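You operate a simulated robot arm through the tools that you are given. There is no shell and no other tool. Be economical: measure what you need, move in short steps, check, and stop when the job is done.

You run a simulated robot arm. Do the job below in one go: nothing can be reset, and whatever is moved stays where it is left.

JOB
Layer two wool pads in the tray as on the printed card, then give them 3 strokes of oil.
Fine: use the top pads of the pile boards; turn the blue tank knob to OFF after and leave the tray under the spray head; the other pads stay dry and in place. Where these are worked on the way, their far stop is far enough and under half their travel is too little: blue tank knob.

The check looks at the end state, three seconds after you hand in, the way a careful person would. Anything else that was tipped, shoved, dropped, spilled or broken makes it a failure.

ROBOT AND FRAMES
A 7-joint arm with a two-finger parallel gripper, fixed in place. Base frame: the origin is at the foot of the arm, x ahead of it, y to its left, z up. Readings come in cm, degrees, newtons and seconds.
With the tool pointing down near the work surface it reaches from about 10 to 88 cm from the base axis. Its first joint turns from -115.0 to 115.0 degrees. Payload 3.91 kg.
The TCP is the grasp point between the finger pads, 3 cm short of the fingertips. In the tool frame z runs along the fingers and y along their closing line. Largest opening 11 cm; finger width 2, thickness 1; the body of the gripper, 4.8 by 11.2 cm, starts 5.5 cm behind the TCP.
Orientation is told as [roll, pitch, yaw] about the base's x, y, z axes, in that order, counted from this pose: with the fingers straight down and closing along the base's y, the tool's x points along the base's -x, its y along +y and its z along -z.

CONTROLS
- The arm moves only by the tool arm_command. Its argument "plan" is a list of rows, each an object of numbers (a shift or turn left out is 0, a gripper value left out holds the last): "tx", "ty", "tz": the shift along the tool's x, y, z in cm; "rx", "ry", "rz": the turn, a rotation vector about the tool's x, y, z in degrees. In form: [{"tx": .., "ty": .., "tz": .., "rx": .., "ry": .., "rz": ..}, ...]. A call has 1 to 8 rows; each row shifts and turns the commanded pose from where the row before left it, along the tool's axes as they then stand. "jaw" is the gripper command, from -1 (fully open) to 1 (shut), values between in proportion, set as the call begins (left out, the last holds). Rows are played at 5 a second. More than 5 cm and 8.6 degrees between two rows, or a gripper value outside its range, and nothing of the call is played. Where a pose cannot be reached the arm comes as near as it can. A force on the tool above 50 N (or 10 N above the force at the start of the call, whichever is more), or a blocked arm, ends the call early, and 0.2 s more pass. Each finger travels about 15.3 cm/s and halts on what it meets, pressing with about 40 N; the grip force reading is that of the motor and also rises with nothing between the fingers. The clock runs only during rows and for 0.2 s after the last one: add rows that do not move to give the fingers time. It gives the time, the measured TCP pose, the force on the tool (base axes), the opening and the grip force at its end, in the units of the frame above (readings bear some noise), with the torque about the TCP (base axes, N m) and any sound that the robot's microphone picked up.
- Cameras (640 x 400 px; columns grow to the right, rows downward): "scene" is fixed at [21.89, 49.97, 161.78]; the picture's right is [-0.58, -0.82, 0.00], its down [-0.55, 0.39, -0.74] and it looks along [0.60, -0.43, -0.67] (base axes); focal length 232 px, centre (320, 200). "wrist" rides on the gripper at [7.2, 1.7, -10.3] in the tool frame; the picture's right is [-0.23, 0.97, 0.00], its down [-0.76, -0.18, -0.62] and it looks along [-0.61, -0.14, 0.78] (tool axes); focal length 222 px, centre (320, 200).
- get_image(camera): a new picture of that camera. No time passes.
- slide_trunk(by): slides the trunk up (or, below 0, down) by that many cm; the arm rides with it, the base frame stays. It gives what a move gives, with no picture.
- point_at(camera, pixels): for up to 12 pixels [column, row] of the newest picture of that camera ("zoom" is the newest enlarged one), the place [x, y, z] in the base frame of the surface seen there, good to about 0.2 cm. No time passes.
- enlarge(camera, box): a new picture of the part [left, top, right, bottom] of that camera's present view, enlarged. No time passes.
- job_done(): hands the job in; it is judged then, once.

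Go step by step. Measure first, check grasps and placings, and put right what went wrong. The budget is 80 turns and 54 pictures, counting those below and the enlarged ones. Unless the task says otherwise, let go and move clear before handing in, and close with one line.

The tools are called after "Request:" as a command line: name --argument value ..., lists and objects as JSON in quotes. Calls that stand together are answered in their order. arm_command: Moves the arm, as the interface text tells. Its arguments: {"type":"object","properties":{"plan":{"type":"array","items":{"type":"object","properties":{"tx":{"type":"number"},"ty":{"type":"number"},"tz":{"type":"number"},"rx":{"type":"number"},"ry":{"type":"number"},"rz":{"type":"number"}}}},"jaw":{"type":"number"}},"required":["plan"]} The other tools are called the same way: slide_trunk (by) slides the trunk up or down; get_image (camera) takes a picture; point_at (camera, pixels) gives the place of the surface under pixels of a picture; enlarge (camera, box) takes an enlarged picture of a part of a camera's view; job_done () hands the job in.

At the start:

```text
time: 0.0
tcp_pos: [50.22, 4.81, 143.47]
ee_rot: [0.0, 0.1, 0.0]
contact_force: [-0.7, -1.3, -0.4]
wrist_torque: [-0.01, 0.0, 0.0]
opening: 11.01
gripper_force: 0.0
trunk travel left (down, up): [-92.5, 6.5]
```

scene: 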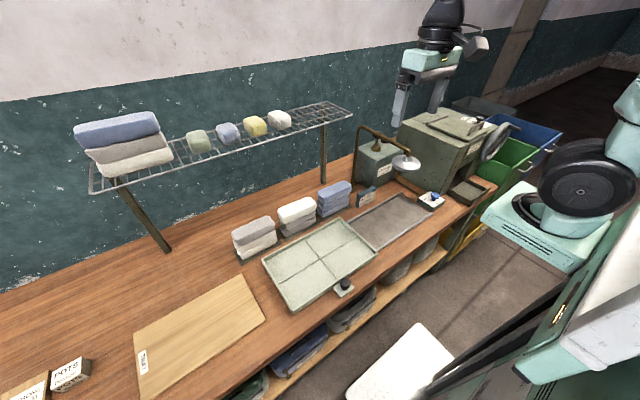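
wrist: 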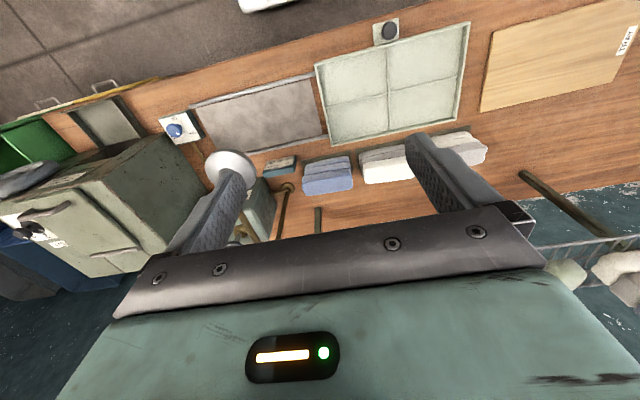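

The scene shows three pad piles near (255,235), (297,215), (333,198), a tray at (320,265), the spray head at (405,163), and a blue knob at (432,200). I'll look closer before measuring.

Request:
enlarge --camera "scene" --box '[220, 170, 390, 320]'

Request:
enlarge --camera "scene" --box '[330, 110, 500, 230]'

Request:
enlarge --camera "scene" --box '[0, 260, 280, 400]'

```text
2.67 times, centred on (305, 245) of scene
```

zoom: 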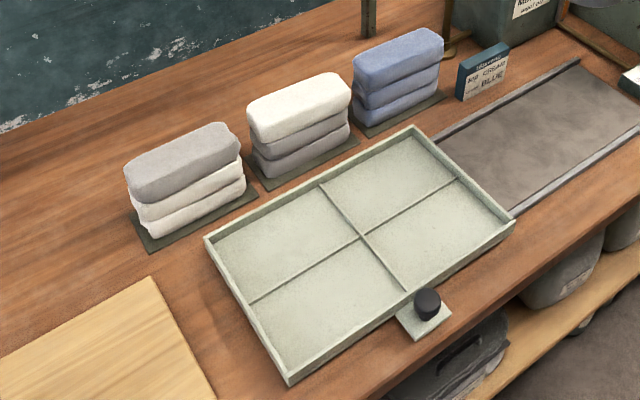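

```text
3.33 times, centred on (415, 170) of scene
```

zoom: 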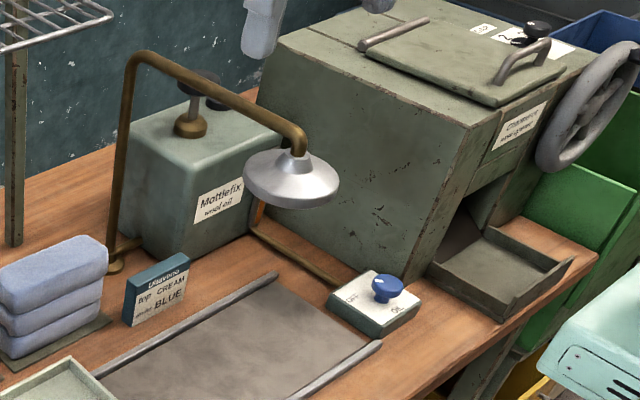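

```text
2.29 times, centred on (140, 330) of scene
```

zoom: 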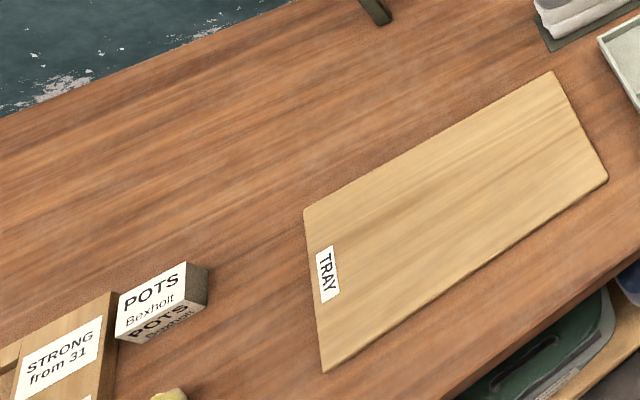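

The card at (367,193) reads something like "top CREAM / under BLUE". I'll zoom in on the card, the tank, the knob and the pad colours.

Request:
enlarge --camera "scene" --box '[345, 175, 385, 215]'

Request:
enlarge --camera "scene" --box '[350, 120, 420, 180]'

Request:
enlarge --camera "scene" --box '[410, 180, 455, 215]'

Request:
enlarge --camera "wrist" --box '[140, 80, 320, 200]'

Request:
point_at --camera "scene" --pixels '[[262, 257], [353, 220], [376, 255], [294, 312], [345, 285], [320, 265], [355, 238], [420, 206], [385, 200], [250, 227], [296, 207], [333, 190]]'

```text
10.00 times, centred on (365, 195) of scene
```

zoom: 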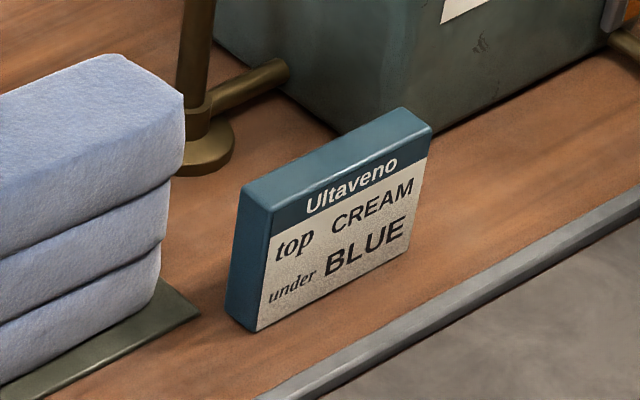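

```text
6.67 times, centred on (385, 150) of scene
```

zoom: 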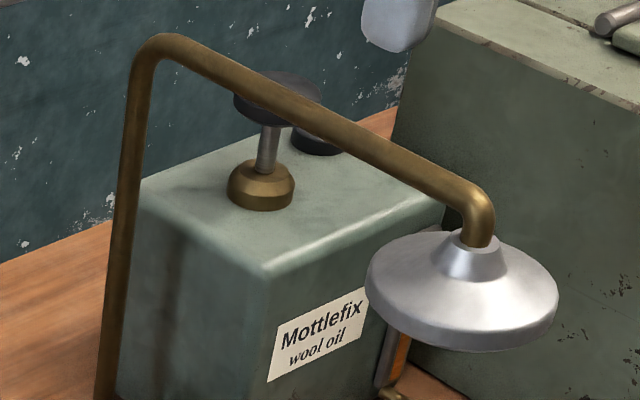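

```text
11.43 times, centred on (432, 198) of scene
```

zoom: 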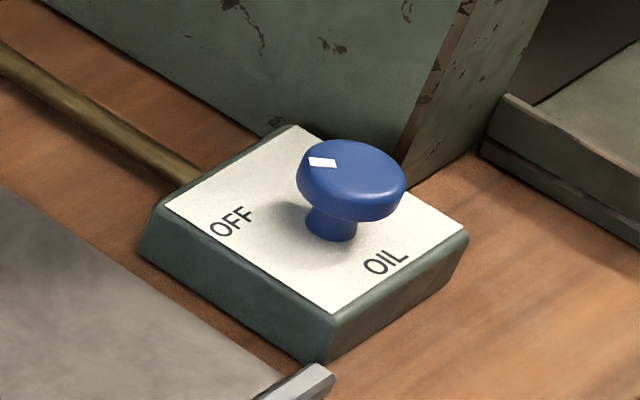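

```text
3.33 times, centred on (230, 140) of wrist
```

zoom: 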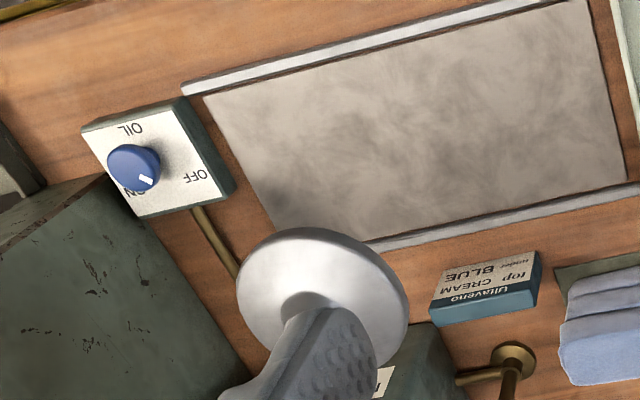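

```text
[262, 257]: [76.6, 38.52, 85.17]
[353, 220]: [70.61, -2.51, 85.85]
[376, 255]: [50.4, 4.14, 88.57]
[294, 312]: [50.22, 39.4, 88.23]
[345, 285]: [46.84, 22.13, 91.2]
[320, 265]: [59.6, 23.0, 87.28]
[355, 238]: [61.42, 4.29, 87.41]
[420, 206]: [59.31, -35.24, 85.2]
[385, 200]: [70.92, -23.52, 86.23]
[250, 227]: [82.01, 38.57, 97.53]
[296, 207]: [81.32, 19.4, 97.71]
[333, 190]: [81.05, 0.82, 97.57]
```

The card says top CREAM, under BLUE. The tank has a push pump with a black disc, and the knob plate carries OFF, OIL and maybe ON. I'll measure the tray, rails, piles, pump and knob.

Request:
enlarge --camera "scene" --box '[220, 170, 390, 320]'

Request:
point_at --camera "zoom" --pixels '[[212, 236], [288, 378], [512, 224], [414, 130], [130, 190], [142, 203], [230, 128], [240, 156], [252, 110], [262, 139], [341, 78], [348, 100]]'

Request:
point_at --camera "zoom" --pixels '[[355, 62], [360, 88], [434, 32], [441, 50], [427, 296], [427, 308], [416, 335], [451, 312], [363, 239], [575, 63], [515, 215], [480, 73]]'

Request:
enlarge --camera "scene" --box '[330, 110, 500, 230]'

Request:
point_at --camera "zoom" --pixels '[[276, 276], [380, 344], [100, 372], [290, 398], [290, 185], [245, 180], [335, 190], [208, 82], [190, 80], [387, 285], [115, 262], [135, 60]]'

```text
2.67 times, centred on (305, 245) of scene
```

zoom: 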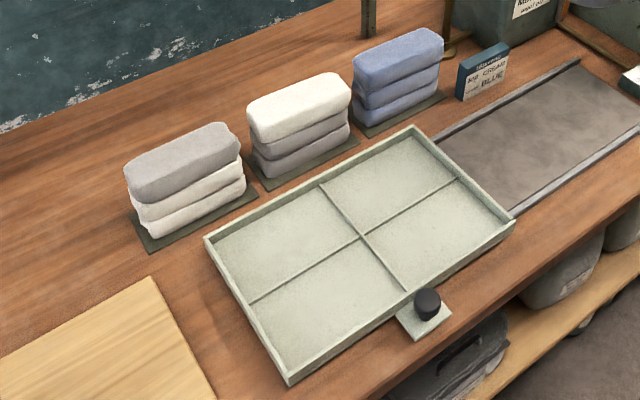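

```text
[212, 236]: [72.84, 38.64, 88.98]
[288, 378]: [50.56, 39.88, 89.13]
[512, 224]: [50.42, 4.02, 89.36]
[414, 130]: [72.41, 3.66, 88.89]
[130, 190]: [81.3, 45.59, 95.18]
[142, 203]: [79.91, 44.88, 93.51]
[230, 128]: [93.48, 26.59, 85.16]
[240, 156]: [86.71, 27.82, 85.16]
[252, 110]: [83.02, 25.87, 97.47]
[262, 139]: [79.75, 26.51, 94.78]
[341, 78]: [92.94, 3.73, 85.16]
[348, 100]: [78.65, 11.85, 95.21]
```

```text
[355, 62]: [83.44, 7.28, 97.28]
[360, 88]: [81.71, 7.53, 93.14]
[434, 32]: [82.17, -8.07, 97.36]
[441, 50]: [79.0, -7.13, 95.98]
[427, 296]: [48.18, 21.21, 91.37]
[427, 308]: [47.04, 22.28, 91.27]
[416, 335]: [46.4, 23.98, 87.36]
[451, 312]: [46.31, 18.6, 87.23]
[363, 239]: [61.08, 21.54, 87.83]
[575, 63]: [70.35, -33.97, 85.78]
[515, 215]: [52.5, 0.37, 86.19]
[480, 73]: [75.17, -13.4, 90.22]
```

```text
3.33 times, centred on (415, 170) of scene
```

zoom: 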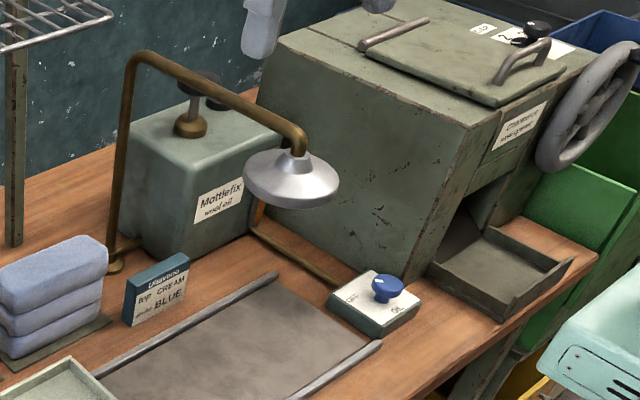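

```text
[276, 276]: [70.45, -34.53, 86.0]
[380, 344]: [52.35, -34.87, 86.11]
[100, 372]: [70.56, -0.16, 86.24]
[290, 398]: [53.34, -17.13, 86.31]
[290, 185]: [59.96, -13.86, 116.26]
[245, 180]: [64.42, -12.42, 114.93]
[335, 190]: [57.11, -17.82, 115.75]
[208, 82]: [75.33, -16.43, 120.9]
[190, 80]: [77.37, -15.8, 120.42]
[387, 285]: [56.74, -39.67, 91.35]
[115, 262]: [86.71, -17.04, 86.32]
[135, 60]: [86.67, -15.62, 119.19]
```

The tray spans x 50.5–72.5 and y 3.5–39.8, the rails sit at x≈52.4/70.5, and the head is near (61,-16). Next I'll measure the pump parts accurately and look closely at the rails under the tray.

Request:
enlarge --camera "scene" --box '[350, 120, 420, 180]'

Request:
point_at --camera "zoom" --pixels '[[245, 108], [280, 78], [310, 90], [262, 195], [265, 145], [318, 145], [200, 230], [150, 180], [270, 265], [440, 215], [330, 110], [470, 230]]'

Request:
enlarge --camera "scene" --box '[410, 180, 455, 215]'

Request:
point_at --camera "zoom" --pixels '[[321, 162], [360, 165], [350, 145], [400, 190], [300, 185], [290, 125], [467, 235], [330, 360], [140, 250], [340, 270], [232, 222], [386, 262]]'

Request:
enlarge --camera "scene" --box '[325, 210, 390, 300]'

```text
6.67 times, centred on (385, 150) of scene
```

zoom: 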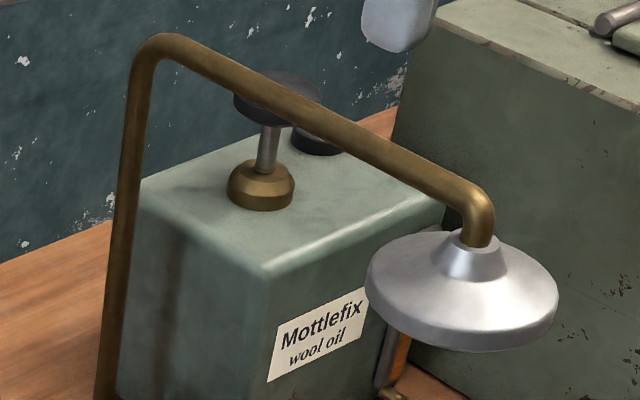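

```text
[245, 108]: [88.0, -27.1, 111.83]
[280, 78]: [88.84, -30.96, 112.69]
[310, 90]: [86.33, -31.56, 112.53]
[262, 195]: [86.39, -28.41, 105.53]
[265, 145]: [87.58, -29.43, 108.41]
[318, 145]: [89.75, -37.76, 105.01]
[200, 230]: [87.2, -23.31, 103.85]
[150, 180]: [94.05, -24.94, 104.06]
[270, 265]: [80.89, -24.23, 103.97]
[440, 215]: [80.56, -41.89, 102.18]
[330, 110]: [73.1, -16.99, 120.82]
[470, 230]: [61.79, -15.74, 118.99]
```

```text
11.43 times, centred on (432, 198) of scene
```

zoom: 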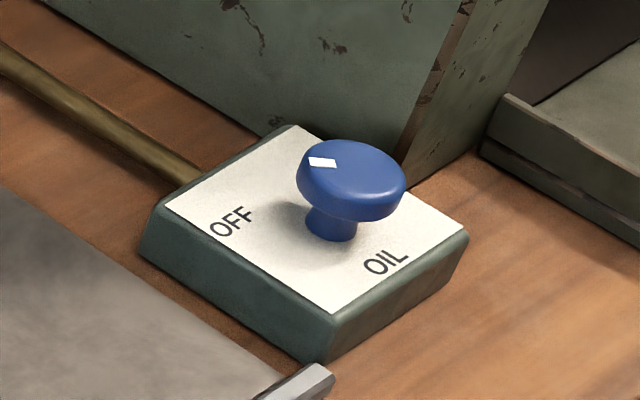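

```text
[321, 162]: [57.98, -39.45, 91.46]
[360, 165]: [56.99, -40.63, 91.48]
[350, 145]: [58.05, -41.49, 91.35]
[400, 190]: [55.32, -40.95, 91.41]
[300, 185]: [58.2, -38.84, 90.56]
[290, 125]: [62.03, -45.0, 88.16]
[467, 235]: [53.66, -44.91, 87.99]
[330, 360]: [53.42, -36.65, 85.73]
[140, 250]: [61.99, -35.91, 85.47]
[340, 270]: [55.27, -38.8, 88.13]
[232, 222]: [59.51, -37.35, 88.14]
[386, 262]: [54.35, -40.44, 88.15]
```

```text
4.44 times, centred on (358, 255) of scene
```

zoom: 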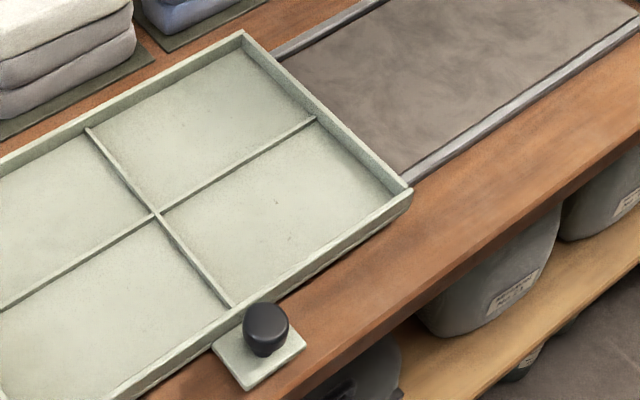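

The pump disc is at about (87.7,-29.5,112.5). The knob is at (57.3,-40.5,91), with its mark pointing toward +y/+x near OFF, and something is printed under it. I'll lower the trunk and go look at the knob from the wrist.

Request:
slide_trunk --by -30

Request:
arm_command --plan '[{"tx": 4.5}, {"tx": 4.5, "ty": -2}, {"ty": -5}, {"ty": -5}, {"ty": -5}, {"ty": -5}, {"ty": -5}, {"ty": -5}]'

Request:
arm_command --plan '[{"ty": -5}, {"ty": -5, "tx": -2}, {"tx": -3}, {"tz": 3}, {}, {}]'

Request:
get_image --camera "wrist"

```text
time: 3.0
tcp_pos: [50.28, 4.79, 113.46]
ee_rot: [0.0, 0.0, 0.0]
contact_force: [0.8, -0.9, -0.1]
wrist_torque: [0.0, 0.01, 0.04]
opening: 10.99
gripper_force: 0.1
trunk travel left (down, up): [-62.5, 36.5]
```

```text
time: 4.8
tcp_pos: [45.58, -22.09, 109.17]
ee_rot: [0.0, 0.1, 0.1]
contact_force: [0.4, 0.1, -0.3]
wrist_torque: [-0.05, 0.02, 0.02]
opening: 11.02
gripper_force: 0.1
out of reach, approached as far as the arm can: row 2, 3, 4, 5, 6
trunk travel left (down, up): [-62.5, 36.5]
```

```text
refused: row 2 steps farther than a row can; nothing moved
```

```text
39 pictures are left
```

wrist: 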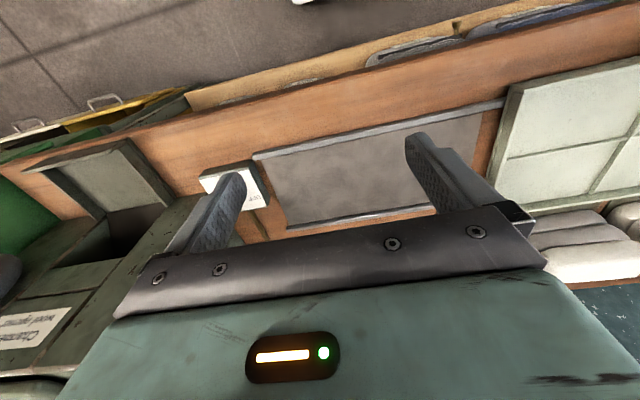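

The inner reach limit bit at x≈41 and the arm is now at (45.6,-22.1,109). I'll go on toward (49,-39).

Request:
arm_command --plan '[{"ty": -4}, {"ty": -4, "tx": -1}, {"ty": -4, "tx": -1}, {"ty": -3, "tx": -1}, {}]'

Request:
get_image --camera "wrist"

```text
time: 6.0
tcp_pos: [48.72, -37.14, 109.04]
ee_rot: [0.0, 0.1, -0.2]
contact_force: [-0.4, 0.8, -0.2]
wrist_torque: [0.0, -0.05, 0.01]
opening: 11.02
gripper_force: 0.1
trunk travel left (down, up): [-62.5, 36.5]
```

```text
38 pictures are left
```

wrist: 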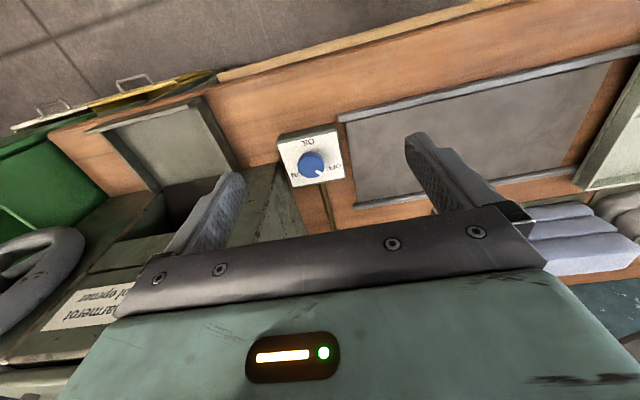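

Request:
enlarge --camera "wrist" --box '[265, 120, 365, 195]'

Request:
point_at --camera "wrist" --pixels '[[312, 165], [322, 168], [337, 167], [305, 142], [293, 174]]'

```text
5.33 times, centred on (315, 158) of wrist
```

zoom: 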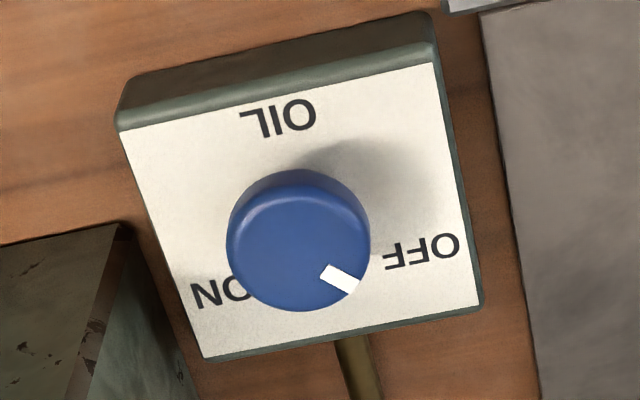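

```text
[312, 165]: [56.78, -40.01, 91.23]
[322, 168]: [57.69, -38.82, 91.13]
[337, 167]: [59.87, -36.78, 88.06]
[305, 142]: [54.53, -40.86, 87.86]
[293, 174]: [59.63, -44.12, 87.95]
```

The knob plate reads OFF (+y side) and ON (-y side), with the mark now at OFF, so I'll need to turn it ON, pump three times, then turn it OFF. Pads come first, so I'll move to view the blue pile.

Request:
arm_command --plan '[{"tx": 1, "ty": 4}, {"tx": 1, "ty": 4}, {"ty": 4.5}, {"ty": 4.5}, {"ty": 4.5}, {"ty": 4.5}, {"ty": 4.5}, {"ty": 4.5}]'

Request:
arm_command --plan '[{"ty": 4.5}, {"ty": 4.5}, {"tx": -4.5}, {"tx": -4.5}, {"tx": -4.5}, {"tx": -4.5}, {"tx": -4.5}, {}]'

Request:
get_image --camera "wrist"

```text
time: 7.8
tcp_pos: [46.68, -2.01, 109.18]
ee_rot: [0.0, -0.1, -0.1]
contact_force: [-0.1, 0.1, 0.3]
wrist_torque: [0.01, 0.03, -0.03]
opening: 11.01
gripper_force: 0.1
trunk travel left (down, up): [-62.5, 36.5]
```

```text
time: 9.6
tcp_pos: [69.26, 6.9, 109.09]
ee_rot: [0.0, 0.0, 0.0]
contact_force: [-0.7, -0.1, 0.5]
wrist_torque: [0.01, 0.0, -0.04]
opening: 10.99
gripper_force: 0.1
trunk travel left (down, up): [-62.5, 36.5]
```

```text
36 pictures are left
```

wrist: 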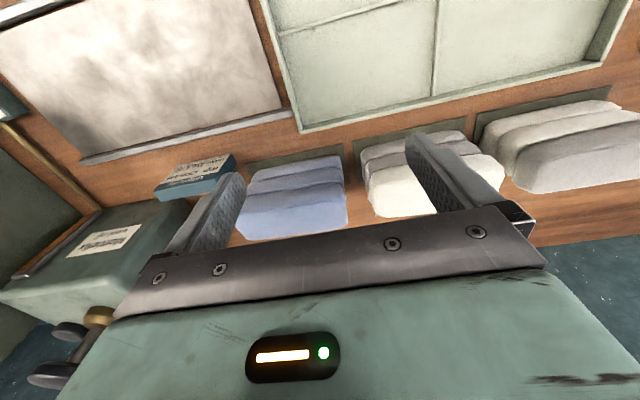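

Request:
point_at --camera "wrist" --pixels '[[250, 200], [290, 200], [340, 190], [247, 236], [300, 230], [344, 222], [290, 190], [290, 180], [375, 185], [375, 212], [405, 195], [497, 172]]'

Request:
enlarge --camera "wrist" --box '[220, 120, 360, 250]'

Request:
point_at --camera "zoom" --pixels '[[200, 300], [200, 345], [200, 385], [300, 300], [300, 340], [300, 380], [400, 290], [400, 330], [400, 370], [130, 330], [455, 320], [300, 240]]'

```text
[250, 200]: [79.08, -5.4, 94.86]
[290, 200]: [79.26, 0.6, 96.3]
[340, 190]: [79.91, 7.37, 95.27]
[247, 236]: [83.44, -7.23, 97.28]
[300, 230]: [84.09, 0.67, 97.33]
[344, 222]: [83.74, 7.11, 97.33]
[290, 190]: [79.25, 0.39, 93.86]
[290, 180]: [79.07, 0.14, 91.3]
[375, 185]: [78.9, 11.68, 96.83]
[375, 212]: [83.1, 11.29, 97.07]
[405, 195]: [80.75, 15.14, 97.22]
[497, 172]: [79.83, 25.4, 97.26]
```

```text
3.08 times, centred on (290, 185) of wrist
```

zoom: 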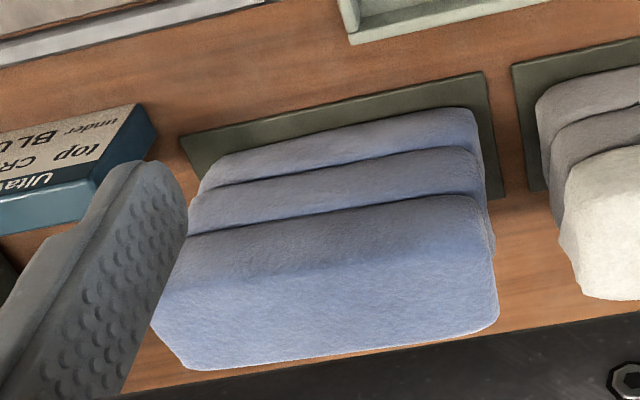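

```text
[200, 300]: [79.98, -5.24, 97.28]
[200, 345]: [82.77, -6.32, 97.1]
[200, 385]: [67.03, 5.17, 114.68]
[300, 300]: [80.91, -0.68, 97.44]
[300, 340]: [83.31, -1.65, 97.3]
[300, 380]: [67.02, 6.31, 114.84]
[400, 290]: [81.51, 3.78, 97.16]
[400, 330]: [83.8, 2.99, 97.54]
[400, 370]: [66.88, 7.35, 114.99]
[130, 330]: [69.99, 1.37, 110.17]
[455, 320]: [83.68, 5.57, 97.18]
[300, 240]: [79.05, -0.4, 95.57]
```

The blue top pad spans x 79–~85 and y ±7.5, with z 93.5–97.4. Before reaching in I'll check shelf clearance and how far back the pads go.

Request:
point_at --camera "scene" --pixels '[[352, 114], [323, 175], [170, 160], [240, 145], [96, 192], [168, 245], [325, 105], [215, 160]]'

Request:
enlarge --camera "scene" --box '[265, 170, 365, 245]'

Request:
point_at --camera "zoom" --pixels '[[340, 105], [470, 60], [540, 85], [380, 140], [90, 215], [200, 165], [310, 180], [100, 240], [545, 120], [440, 72], [180, 174], [330, 120]]'

```text
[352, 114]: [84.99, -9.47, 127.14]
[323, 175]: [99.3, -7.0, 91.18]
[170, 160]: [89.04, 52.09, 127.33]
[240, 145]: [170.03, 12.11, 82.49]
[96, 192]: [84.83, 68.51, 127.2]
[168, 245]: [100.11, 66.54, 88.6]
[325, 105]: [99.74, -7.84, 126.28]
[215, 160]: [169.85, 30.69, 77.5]
```

```text
5.33 times, centred on (315, 208) of scene
```

zoom: 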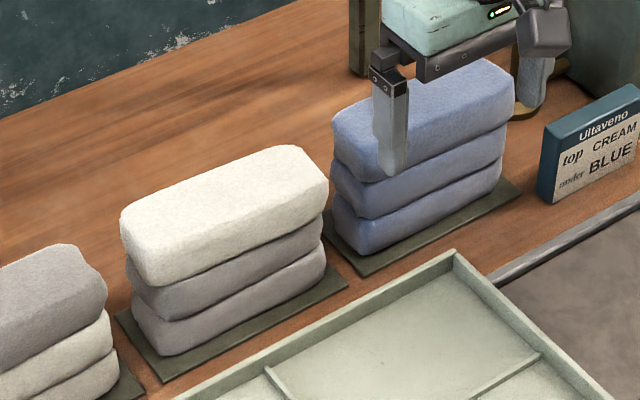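

```text
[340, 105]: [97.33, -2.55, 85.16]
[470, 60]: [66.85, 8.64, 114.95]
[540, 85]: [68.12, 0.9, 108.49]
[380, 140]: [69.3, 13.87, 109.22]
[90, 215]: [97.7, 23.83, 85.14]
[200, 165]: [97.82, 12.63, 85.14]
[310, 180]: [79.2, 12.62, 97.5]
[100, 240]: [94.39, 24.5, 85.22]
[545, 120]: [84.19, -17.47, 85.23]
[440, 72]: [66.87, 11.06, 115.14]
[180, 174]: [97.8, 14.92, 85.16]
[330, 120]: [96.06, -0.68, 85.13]
```

The shelf front edge is at x≈85, z 127, right above the piles. I need to see how tall the wrist is relative to it.

Request:
get_image --camera "scene"

```text
33 pictures are left
```

scene: 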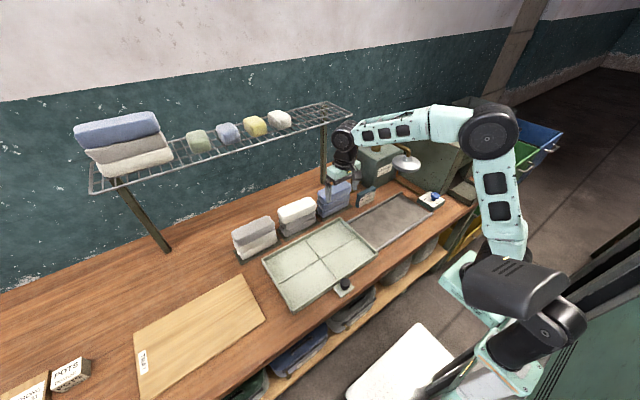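

Request:
enlarge --camera "scene" --box '[290, 90, 420, 200]'

Request:
point_at --camera "zoom" --pixels '[[260, 140], [240, 200], [275, 180], [235, 250], [270, 290], [300, 150], [215, 200], [250, 220], [290, 320], [230, 160], [235, 395], [400, 150]]'

```text
3.64 times, centred on (355, 145) of scene
```

zoom: 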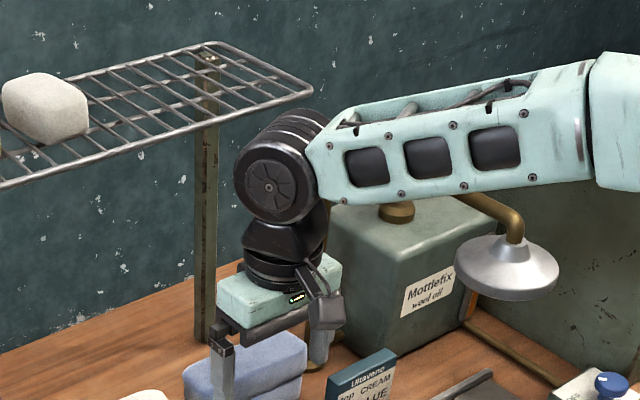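

```text
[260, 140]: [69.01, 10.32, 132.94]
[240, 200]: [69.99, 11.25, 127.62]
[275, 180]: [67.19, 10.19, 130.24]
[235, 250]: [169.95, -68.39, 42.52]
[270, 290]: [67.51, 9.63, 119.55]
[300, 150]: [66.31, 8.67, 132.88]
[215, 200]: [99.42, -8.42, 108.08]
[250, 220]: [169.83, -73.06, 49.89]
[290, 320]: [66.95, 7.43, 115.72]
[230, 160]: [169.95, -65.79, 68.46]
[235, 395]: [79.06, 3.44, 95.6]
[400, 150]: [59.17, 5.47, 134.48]
```

The wrist housing tops out about 26.5 cm above the TCP, so I can't pass over the pads under the shelf (z≈127). I'll turn the fingers to close along x, drop to z 97 in front of the piles, and slide in through the gap at y≈9.5.

Request:
arm_command --plan '[{"tx": 1, "ty": 1, "rz": 8.2}, {"rz": 8.2}, {"rz": 8.2}, {"rz": 8.2}, {"rz": 8.2}, {"rz": 8.2}, {"rz": 8.2}, {"rz": 8.2}]'

Request:
arm_command --plan '[{"rz": 8.2}, {"rz": 8.2}, {"rz": 8}, {}]'

Request:
get_image --camera "wrist"

```text
time: 11.4
tcp_pos: [68.33, 8.01, 108.97]
ee_rot: [0.0, 0.0, -65.8]
contact_force: [-0.5, 0.2, 0.8]
wrist_torque: [0.01, 0.01, 0.0]
opening: 10.99
gripper_force: 0.1
trunk travel left (down, up): [-62.5, 36.5]
```

```text
time: 12.4
tcp_pos: [68.3, 7.8, 109.05]
ee_rot: [-0.1, 0.0, -90.2]
contact_force: [-0.6, 1.3, 0.1]
wrist_torque: [-0.01, -0.01, -0.01]
opening: 11.0
gripper_force: 0.0
trunk travel left (down, up): [-62.5, 36.5]
```

```text
31 pictures are left
```

wrist: 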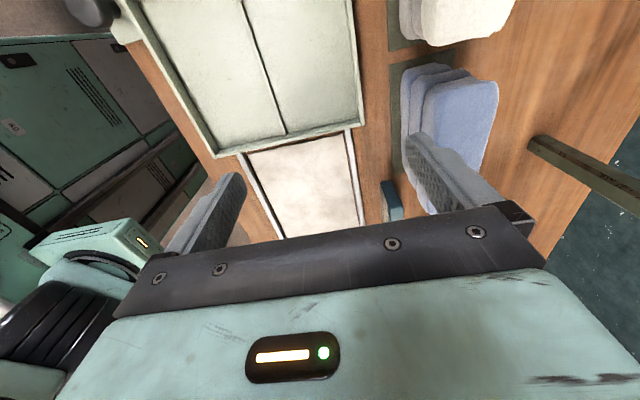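

The yaw is -90 and the gap between the cream and blue pads shows around (455,45). I'll measure edges there.

Request:
point_at --camera "wrist" --pixels '[[435, 88], [460, 85], [497, 85], [490, 110], [426, 100], [430, 40], [460, 42], [510, 10], [425, 20], [430, 120], [478, 150], [445, 65]]'

Request:
enlarge --camera "wrist" --box '[380, 0, 530, 100]'

```text
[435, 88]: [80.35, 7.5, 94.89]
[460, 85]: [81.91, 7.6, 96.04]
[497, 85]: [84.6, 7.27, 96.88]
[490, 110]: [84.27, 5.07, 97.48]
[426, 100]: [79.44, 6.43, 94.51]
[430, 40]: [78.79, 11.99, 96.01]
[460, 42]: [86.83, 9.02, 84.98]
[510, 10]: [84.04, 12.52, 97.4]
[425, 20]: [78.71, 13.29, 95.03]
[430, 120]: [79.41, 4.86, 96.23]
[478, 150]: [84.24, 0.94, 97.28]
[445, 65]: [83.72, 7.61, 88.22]
```

```text
4.00 times, centred on (455, 50) of wrist
```

zoom: 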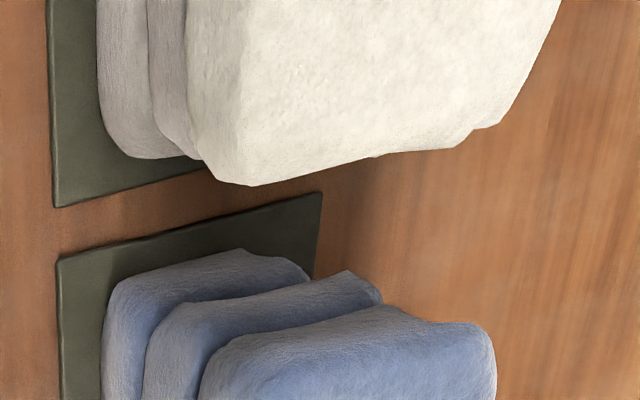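

Blue ends at y≈7.6 and cream starts at y≈11.3, so I enter at y=9.45. I'll descend to z 97, slide in, then shift to y=0.

Request:
arm_command --plan '[{"tx": 1.65, "tz": 4}, {"tz": 4}, {"tz": 4}, {}]'

Request:
arm_command --plan '[{"ty": 3}, {"ty": 3}, {"ty": 3}, {"ty": 2.5}, {"ty": 2.2}, {}]'

```text
time: 13.4
tcp_pos: [68.27, 9.5, 97.13]
ee_rot: [0.0, -0.1, -90.0]
contact_force: [-0.3, 0.3, 0.6]
wrist_torque: [-0.01, 0.01, 0.0]
opening: 10.97
gripper_force: 0.0
trunk travel left (down, up): [-62.5, 36.5]
```

```text
time: 14.8
tcp_pos: [81.93, 9.47, 97.04]
ee_rot: [0.0, -0.1, -90.1]
contact_force: [0.2, 0.3, -0.1]
wrist_torque: [-0.03, 0.02, 0.0]
opening: 11.0
gripper_force: 0.1
trunk travel left (down, up): [-62.5, 36.5]
```

No contact, TCP at (81.9,9.5,97). I'll shift to y≈0 and close on the top blue pad.

Request:
arm_command --plan '[{"tx": -2.5, "ty": 0.1}, {"tx": -2.5}, {"tx": -2.5}, {"tx": -2}, {}]'

Request:
get_image --camera "scene"

Request:
arm_command --plan '[{}, {}, {}, {}]' --jaw 1

```text
time: 16.0
tcp_pos: [82.07, 0.01, 97.06]
ee_rot: [0.1, 0.0, -90.1]
contact_force: [-0.7, -0.2, -0.4]
wrist_torque: [-0.01, 0.07, 0.0]
opening: 11.0
gripper_force: 0.1
trunk travel left (down, up): [-62.5, 36.5]
```

```text
29 pictures are left
```

scene: 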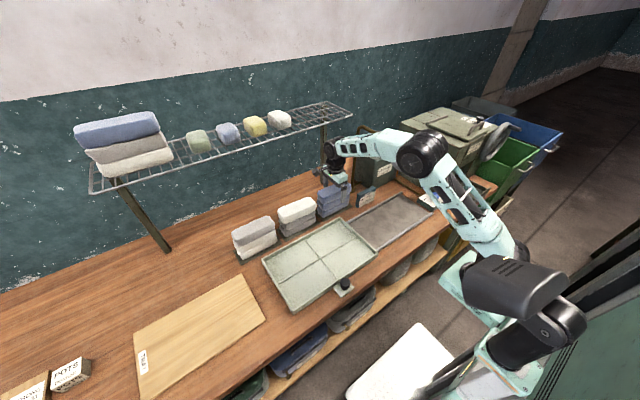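

```text
time: 17.0
tcp_pos: [81.91, 0.11, 97.0]
ee_rot: [0.0, 0.0, -90.1]
contact_force: [-0.3, 0.1, 0.5]
wrist_torque: [-0.04, 0.05, 0.0]
opening: 5.93
gripper_force: 39.7
trunk travel left (down, up): [-62.5, 36.5]
```

The opening is 5.93 at 40 N, so the pad is gripped. I'll lift 1.5 cm, then draw back under the shelf.

Request:
arm_command --plan '[{"tz": -0.7}, {"tz": -0.8}, {"ty": -2}, {"ty": -3}, {"ty": -3.5}, {"ty": -4}, {"ty": -4}, {}]'

Request:
get_image --camera "wrist"

```text
time: 18.8
tcp_pos: [65.51, -0.01, 98.59]
ee_rot: [0.1, 0.1, -90.2]
contact_force: [-0.2, 0.9, -0.4]
wrist_torque: [0.0, 0.02, -0.01]
opening: 5.93
gripper_force: 40.0
trunk travel left (down, up): [-62.5, 36.5]
```

```text
28 pictures are left
```

wrist: 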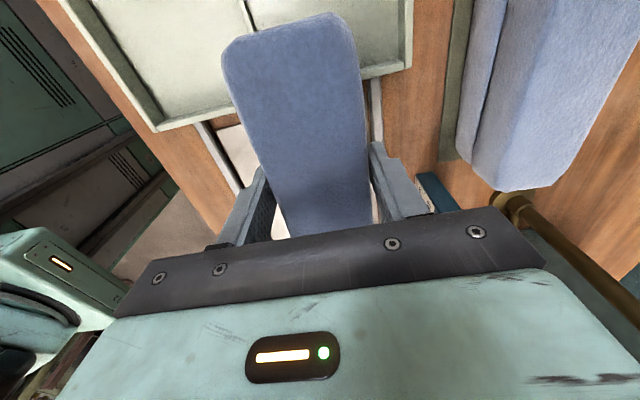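

The pad is held level. I'll move over the tray centre (61.3,21.6) and lower it gently.

Request:
arm_command --plan '[{"tx": 3.5, "ty": -1}, {"tx": 4, "ty": -1}, {"tx": 4, "ty": -1}, {"tx": 4, "ty": -1.2}, {"tx": 3.5}, {"tx": 2.6}, {}]'

Request:
arm_command --plan '[{"tz": 2}, {"tz": 2}, {"tz": 1.5}, {"tz": 0.7}, {}]'

Request:
get_image --camera "wrist"

```text
time: 20.4
tcp_pos: [61.29, 21.77, 98.55]
ee_rot: [0.0, 0.1, -90.0]
contact_force: [-0.8, -1.1, -0.9]
wrist_torque: [0.0, -0.02, 0.02]
opening: 5.91
gripper_force: 40.5
trunk travel left (down, up): [-62.5, 36.5]
```

```text
time: 21.6
tcp_pos: [61.35, 21.7, 92.32]
ee_rot: [0.1, 0.0, -90.0]
contact_force: [-0.1, 0.9, 0.1]
wrist_torque: [-0.01, 0.03, 0.0]
opening: 5.93
gripper_force: 40.5
trunk travel left (down, up): [-62.5, 36.5]
```

```text
27 pictures are left
```

wrist: 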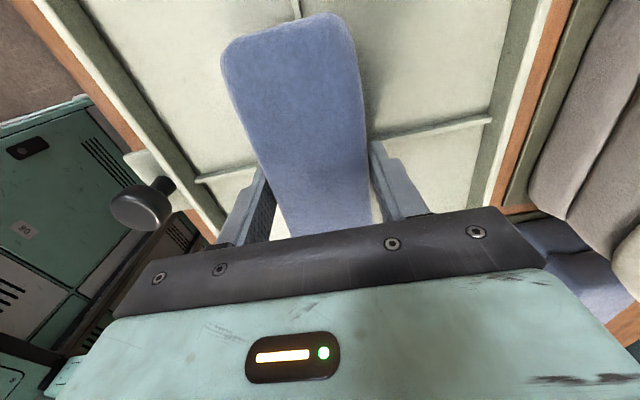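

The pad is centred on the tray cross, TCP z 92.3. I'll lower in tiny steps until contact.

Request:
arm_command --plan '[{"tz": 0.4}, {"tz": 0.3}, {}]'

Request:
arm_command --plan '[{"tz": 0.25}, {}]'

Request:
arm_command --plan '[{"tz": 0.2}, {}]'

```text
time: 22.4
tcp_pos: [61.37, 21.49, 91.61]
ee_rot: [0.0, 0.0, -90.0]
contact_force: [-0.1, 0.3, 0.1]
wrist_torque: [0.03, 0.0, 0.03]
opening: 5.91
gripper_force: 39.9
trunk travel left (down, up): [-62.5, 36.5]
```

```text
time: 23.0
tcp_pos: [61.42, 21.65, 91.57]
ee_rot: [0.2, 0.1, -90.1]
contact_force: [-2.7, -2.1, 23.2]
wrist_torque: [-0.15, 0.44, -0.01]
opening: 5.91
gripper_force: 40.1
trunk travel left (down, up): [-62.5, 36.5]
```

```text
time: 23.6
tcp_pos: [61.45, 21.58, 91.57]
ee_rot: [0.3, 0.2, -90.1]
contact_force: [-3.2, -4.3, 49.6]
wrist_torque: [-0.24, 0.3, -0.02]
opening: 5.9
gripper_force: 39.8
trunk travel left (down, up): [-62.5, 36.5]
```

It is seated (50 N up at z 91.57). I'll ease off, open and rise.

Request:
arm_command --plan '[{"tz": -0.4}, {}]'

Request:
arm_command --plan '[{}, {}, {}, {"tz": -2}, {"tz": -4}, {"tz": -4}, {}]' --jaw -1

Request:
get_image --camera "wrist"

```text
time: 24.2
tcp_pos: [61.39, 21.75, 91.44]
ee_rot: [0.1, 0.0, -90.1]
contact_force: [5.6, 2.2, 20.8]
wrist_torque: [-0.01, -0.45, 0.01]
opening: 5.91
gripper_force: 39.5
trunk travel left (down, up): [-62.5, 36.5]
```

```text
time: 25.8
tcp_pos: [61.35, 21.49, 101.73]
ee_rot: [-0.1, 0.0, -90.0]
contact_force: [0.2, -0.2, -0.4]
wrist_torque: [-0.04, 0.02, -0.01]
opening: 10.99
gripper_force: 0.2
trunk travel left (down, up): [-62.5, 36.5]
```

```text
26 pictures are left
```

wrist: 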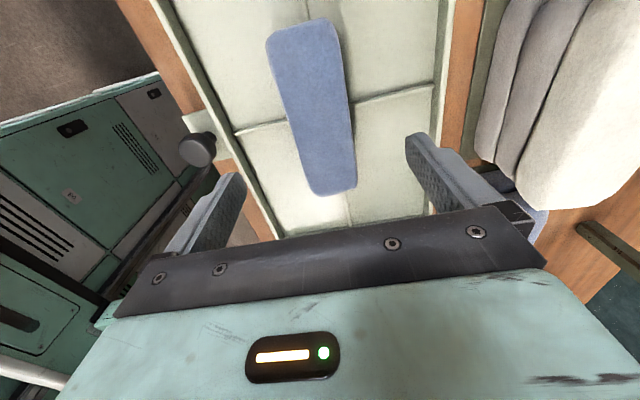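

Blue lies straight on the cross. Now the cream pad: back to the gap entry at (66,9.5,97), slide in, then shift to y≈18.9.

Request:
arm_command --plan '[{"tx": -4, "ty": 2}, {"tx": -4, "ty": 2}, {"tx": -4, "ty": 1}, {"tz": 2.4}, {"tz": 2.4}, {}]'

Request:
point_at --camera "wrist" --pixels '[[275, 38], [336, 24], [314, 190], [354, 185], [312, 110], [320, 188], [305, 25], [330, 218]]'

Request:
arm_command --plan '[{"ty": 3}, {"ty": 3}, {"ty": 3}, {"ty": 3}, {"ty": 3}, {"ty": 0.5}, {}]'

```text
time: 27.2
tcp_pos: [66.31, 9.66, 96.77]
ee_rot: [0.0, -0.1, -90.1]
contact_force: [-0.1, 1.0, -0.5]
wrist_torque: [-0.03, -0.02, -0.02]
opening: 11.01
gripper_force: 0.0
trunk travel left (down, up): [-62.5, 36.5]
```

```text
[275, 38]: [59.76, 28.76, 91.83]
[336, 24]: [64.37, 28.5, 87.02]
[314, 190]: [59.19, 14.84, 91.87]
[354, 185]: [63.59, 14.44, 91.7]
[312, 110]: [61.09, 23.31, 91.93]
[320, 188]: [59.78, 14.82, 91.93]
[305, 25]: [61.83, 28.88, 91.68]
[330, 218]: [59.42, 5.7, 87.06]
```

```text
time: 28.8
tcp_pos: [81.91, 9.59, 96.76]
ee_rot: [0.0, 0.0, -90.1]
contact_force: [-0.3, -0.5, -0.1]
wrist_torque: [-0.01, 0.01, 0.01]
opening: 11.01
gripper_force: 0.1
trunk travel left (down, up): [-62.5, 36.5]
```

Entry was clear and blue's top is at z 91.9, centred (61.4,21.7). I'll shift to y 18.9 and grip the cream pad.

Request:
arm_command --plan '[{"tx": 2.5, "tz": -0.3}, {"tx": 2.5}, {"tx": 2.5}, {"tx": 1.8}, {}]'

Request:
arm_command --plan '[{}, {}, {}, {}]' --jaw 1

Request:
arm_command --plan '[{"tz": -0.7}, {"tz": -0.8}, {"ty": -2}, {"ty": -3}, {"ty": -3.5}, {"ty": -4}, {"ty": -4}, {}]'

Request:
get_image --camera "wrist"

```text
time: 30.0
tcp_pos: [81.91, 18.9, 97.05]
ee_rot: [0.0, 0.1, -90.1]
contact_force: [0.5, -0.1, 0.4]
wrist_torque: [-0.02, -0.01, 0.01]
opening: 10.99
gripper_force: 0.1
trunk travel left (down, up): [-62.5, 36.5]
```

```text
time: 31.0
tcp_pos: [81.79, 18.89, 97.01]
ee_rot: [0.0, -0.1, -90.0]
contact_force: [0.3, 0.2, 0.1]
wrist_torque: [0.01, -0.03, -0.01]
opening: 5.98
gripper_force: 39.9
trunk travel left (down, up): [-62.5, 36.5]
```

```text
time: 32.8
tcp_pos: [65.32, 18.9, 98.66]
ee_rot: [0.0, 0.0, -90.1]
contact_force: [-0.5, -0.3, -1.2]
wrist_torque: [0.02, 0.02, 0.01]
opening: 5.94
gripper_force: 39.7
trunk travel left (down, up): [-62.5, 36.5]
```

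```text
25 pictures are left
```

wrist: 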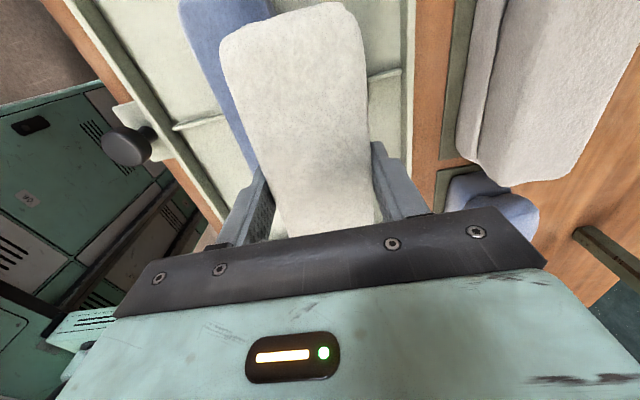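

Cream is held, bottom at ≈95.1, above blue (91.9). I'll align over (61.4,21.65) and lower to ~95.7.

Request:
arm_command --plan '[{"tx": 1.4, "ty": -2}, {"tx": 1.35, "ty": -1.95}, {}, {"tz": 1.5}, {"tz": 1.2}, {}]'

Request:
arm_command --plan '[{"tz": 0.3}, {"tz": 0.2}, {}]'

Request:
arm_command --plan '[{"tz": 0.2}, {}]'

```text
time: 34.2
tcp_pos: [61.3, 21.61, 95.91]
ee_rot: [0.1, 0.0, -90.1]
contact_force: [-0.1, -0.8, -0.5]
wrist_torque: [-0.01, 0.01, 0.0]
opening: 5.94
gripper_force: 39.5
trunk travel left (down, up): [-62.5, 36.5]
```

```text
time: 35.0
tcp_pos: [61.34, 21.67, 95.61]
ee_rot: [0.2, 0.1, -90.0]
contact_force: [-1.1, 0.2, 20.3]
wrist_torque: [-0.1, 0.21, -0.09]
opening: 5.94
gripper_force: 39.8
trunk travel left (down, up): [-62.5, 36.5]
```

```text
time: 35.6
tcp_pos: [61.41, 21.81, 95.48]
ee_rot: [0.2, 0.2, -90.1]
contact_force: [-0.1, -1.4, 45.1]
wrist_torque: [-0.22, 0.21, -0.05]
opening: 5.96
gripper_force: 40.0
trunk travel left (down, up): [-62.5, 36.5]
```

Seated on blue (45 N). I'll ease off, open, rise and check.

Request:
arm_command --plan '[{"tz": -0.3}, {}]'

Request:
arm_command --plan '[{}, {}, {}, {"tz": -2}, {"tz": -4}, {"tz": -4}, {}]' --jaw -1

Request:
get_image --camera "wrist"

```text
time: 36.2
tcp_pos: [61.4, 21.8, 95.5]
ee_rot: [0.1, 0.0, -90.1]
contact_force: [4.3, 1.7, 26.9]
wrist_torque: [0.04, -0.1, 0.02]
opening: 5.92
gripper_force: 40.4
trunk travel left (down, up): [-62.5, 36.5]
```

```text
time: 37.8
tcp_pos: [61.38, 21.69, 105.43]
ee_rot: [0.1, -0.1, -90.0]
contact_force: [-0.1, 0.2, 0.4]
wrist_torque: [0.02, 0.0, -0.01]
opening: 10.98
gripper_force: 0.2
trunk travel left (down, up): [-62.5, 36.5]
```

```text
24 pictures are left
```

wrist: 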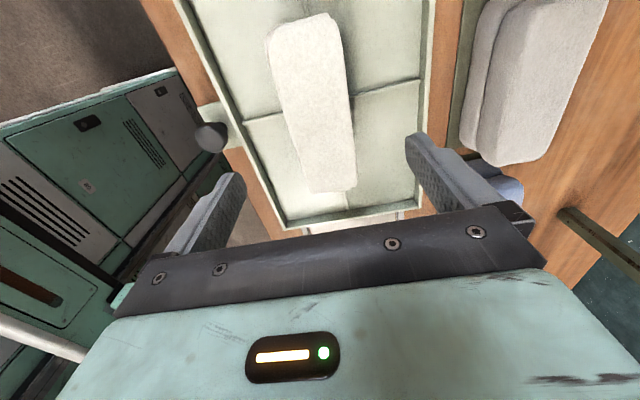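

The stack looks neat. Now I'll turn the hand back to yaw 0 and move above the tray knob near (47.6,21.5).

Request:
arm_command --plan '[{"rz": -8.2}, {"rz": -8.2}, {"rz": -8.2}, {"rz": -8.2}, {"rz": -8.2}, {"rz": -8.2}, {"rz": -8.2}, {"rz": -8.2}]'

Request:
arm_command --plan '[{"rz": -8.2}, {"rz": -8.2}, {"rz": -8.1}, {"tx": 4}, {"tx": 4}, {}]'

Request:
enlarge --camera "scene" --box '[325, 240, 390, 300]'

Request:
point_at --camera "zoom" --pixels '[[196, 448], [180, 440], [200, 420], [220, 445], [200, 455], [200, 480]]'

```text
time: 39.6
tcp_pos: [61.36, 21.69, 105.47]
ee_rot: [0.0, 0.0, -24.3]
contact_force: [0.7, -0.2, -1.4]
wrist_torque: [0.0, 0.0, 0.02]
opening: 10.99
gripper_force: 0.1
trunk travel left (down, up): [-62.5, 36.5]
```

```text
time: 41.0
tcp_pos: [53.4, 21.61, 105.44]
ee_rot: [0.0, 0.1, 0.1]
contact_force: [-0.5, 0.3, 0.3]
wrist_torque: [0.02, -0.01, 0.01]
opening: 11.01
gripper_force: 0.1
trunk travel left (down, up): [-62.5, 36.5]
```

```text
6.67 times, centred on (358, 270) of scene
```

zoom: 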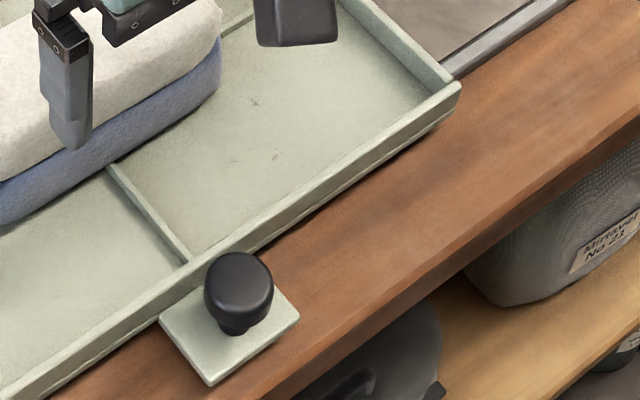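

```text
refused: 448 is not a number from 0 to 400
```

Request:
point_at --camera "zoom" --pixels '[[237, 270], [212, 275], [266, 285], [237, 256], [237, 290], [160, 318], [212, 383], [298, 318], [230, 262], [400, 120]]'

```text
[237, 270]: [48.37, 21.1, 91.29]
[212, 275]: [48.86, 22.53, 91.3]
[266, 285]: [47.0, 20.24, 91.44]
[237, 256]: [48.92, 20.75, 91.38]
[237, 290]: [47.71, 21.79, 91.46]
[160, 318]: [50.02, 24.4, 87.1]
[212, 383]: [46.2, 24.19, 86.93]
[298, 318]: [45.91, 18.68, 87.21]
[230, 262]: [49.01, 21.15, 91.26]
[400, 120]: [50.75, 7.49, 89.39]
```

The tray knob centre is at (48.0,21.45), top 91.3, lip 87.1. I'll go above it and down to z 91.

Request:
arm_command --plan '[{"tx": 3}, {"tx": 2.4, "ty": -0.15}, {}, {"tz": 4}, {"tz": 4}, {"tz": 3}, {"tz": 2}, {}]'

Request:
enlarge --camera "scene" --box '[325, 230, 390, 300]'

```text
time: 42.8
tcp_pos: [48.08, 21.55, 92.5]
ee_rot: [-0.1, 0.2, 0.0]
contact_force: [0.0, -0.1, 0.4]
wrist_torque: [0.01, 0.01, 0.0]
opening: 10.98
gripper_force: 0.0
trunk travel left (down, up): [-62.5, 36.5]
```

```text
5.71 times, centred on (358, 265) of scene
```

zoom: 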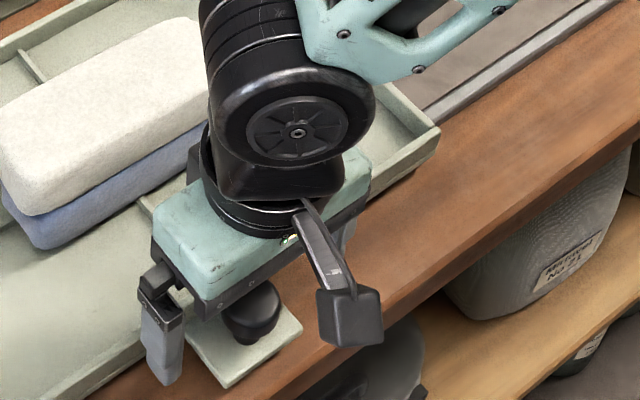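

The knob is between the fingers. I'll lower 1.4 more and close.

Request:
arm_command --plan '[{"tz": 1.4}, {}]'

Request:
arm_command --plan '[{}, {}, {}, {}]' --jaw 1

Request:
arm_command --plan '[{"ty": -0.3}, {"ty": -0.5}, {"ty": -0.7}, {"ty": -0.5}, {}]'

Request:
get_image --camera "scene"

```text
time: 43.4
tcp_pos: [48.11, 21.46, 91.03]
ee_rot: [0.0, -0.1, 0.1]
contact_force: [-0.4, 0.2, -0.5]
wrist_torque: [-0.05, 0.02, -0.01]
opening: 11.0
gripper_force: 0.1
trunk travel left (down, up): [-62.5, 36.5]
```

```text
time: 44.4
tcp_pos: [48.09, 21.5, 91.07]
ee_rot: [0.0, 0.0, 0.0]
contact_force: [-1.3, -4.5, -1.0]
wrist_torque: [-0.13, 0.04, 0.0]
opening: 3.35
gripper_force: 45.2
trunk travel left (down, up): [-62.5, 36.5]
```

```text
time: 45.6
tcp_pos: [48.07, 19.48, 90.99]
ee_rot: [0.0, 0.0, 0.0]
contact_force: [5.0, 1.9, -13.0]
wrist_torque: [0.03, -0.71, 0.11]
opening: 3.34
gripper_force: 45.1
trunk travel left (down, up): [-62.5, 36.5]
```

```text
21 pictures are left
```

scene: 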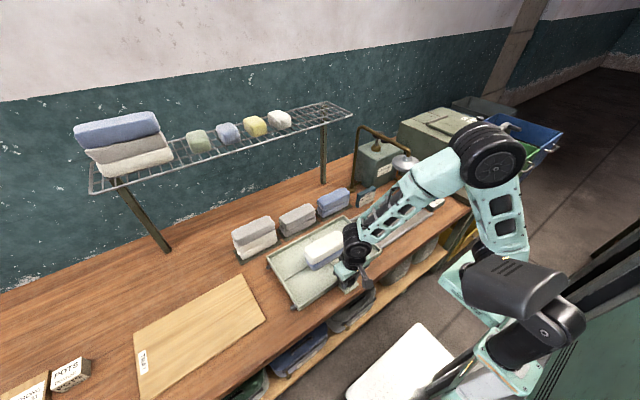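

The tray follows with small forces (≈13 N). I'll continue in modest steps and check for yaw.

Request:
arm_command --plan '[{"ty": -0.8}, {"ty": -1}, {"ty": -1}, {"ty": -1}, {"ty": -1}, {"ty": -1}, {"ty": -0.8}, {}]'

Request:
enlarge --camera "scene" --box '[250, 170, 430, 320]'

Request:
point_at --camera "zoom" --pixels '[[75, 228], [145, 372], [350, 160], [200, 175], [270, 230]]'

```text
time: 47.4
tcp_pos: [48.15, 12.89, 91.13]
ee_rot: [0.1, -0.1, 0.1]
contact_force: [4.5, 0.2, -7.7]
wrist_torque: [0.0, 0.22, -0.07]
opening: 3.33
gripper_force: 45.3
trunk travel left (down, up): [-62.5, 36.5]
```

```text
2.67 times, centred on (340, 245) of scene
```

zoom: 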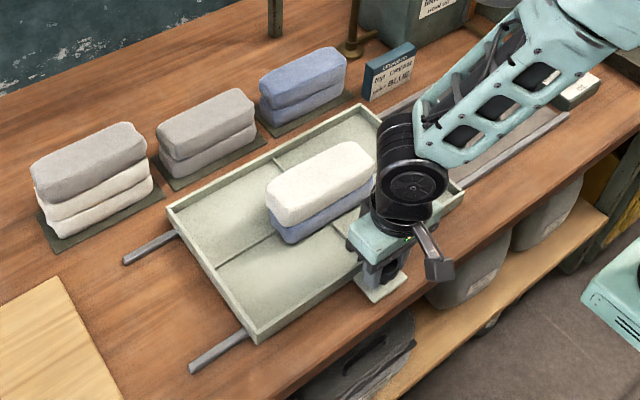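

```text
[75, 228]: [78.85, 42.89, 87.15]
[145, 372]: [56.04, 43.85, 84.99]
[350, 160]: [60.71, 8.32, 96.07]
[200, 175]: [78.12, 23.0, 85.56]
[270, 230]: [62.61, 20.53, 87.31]
```

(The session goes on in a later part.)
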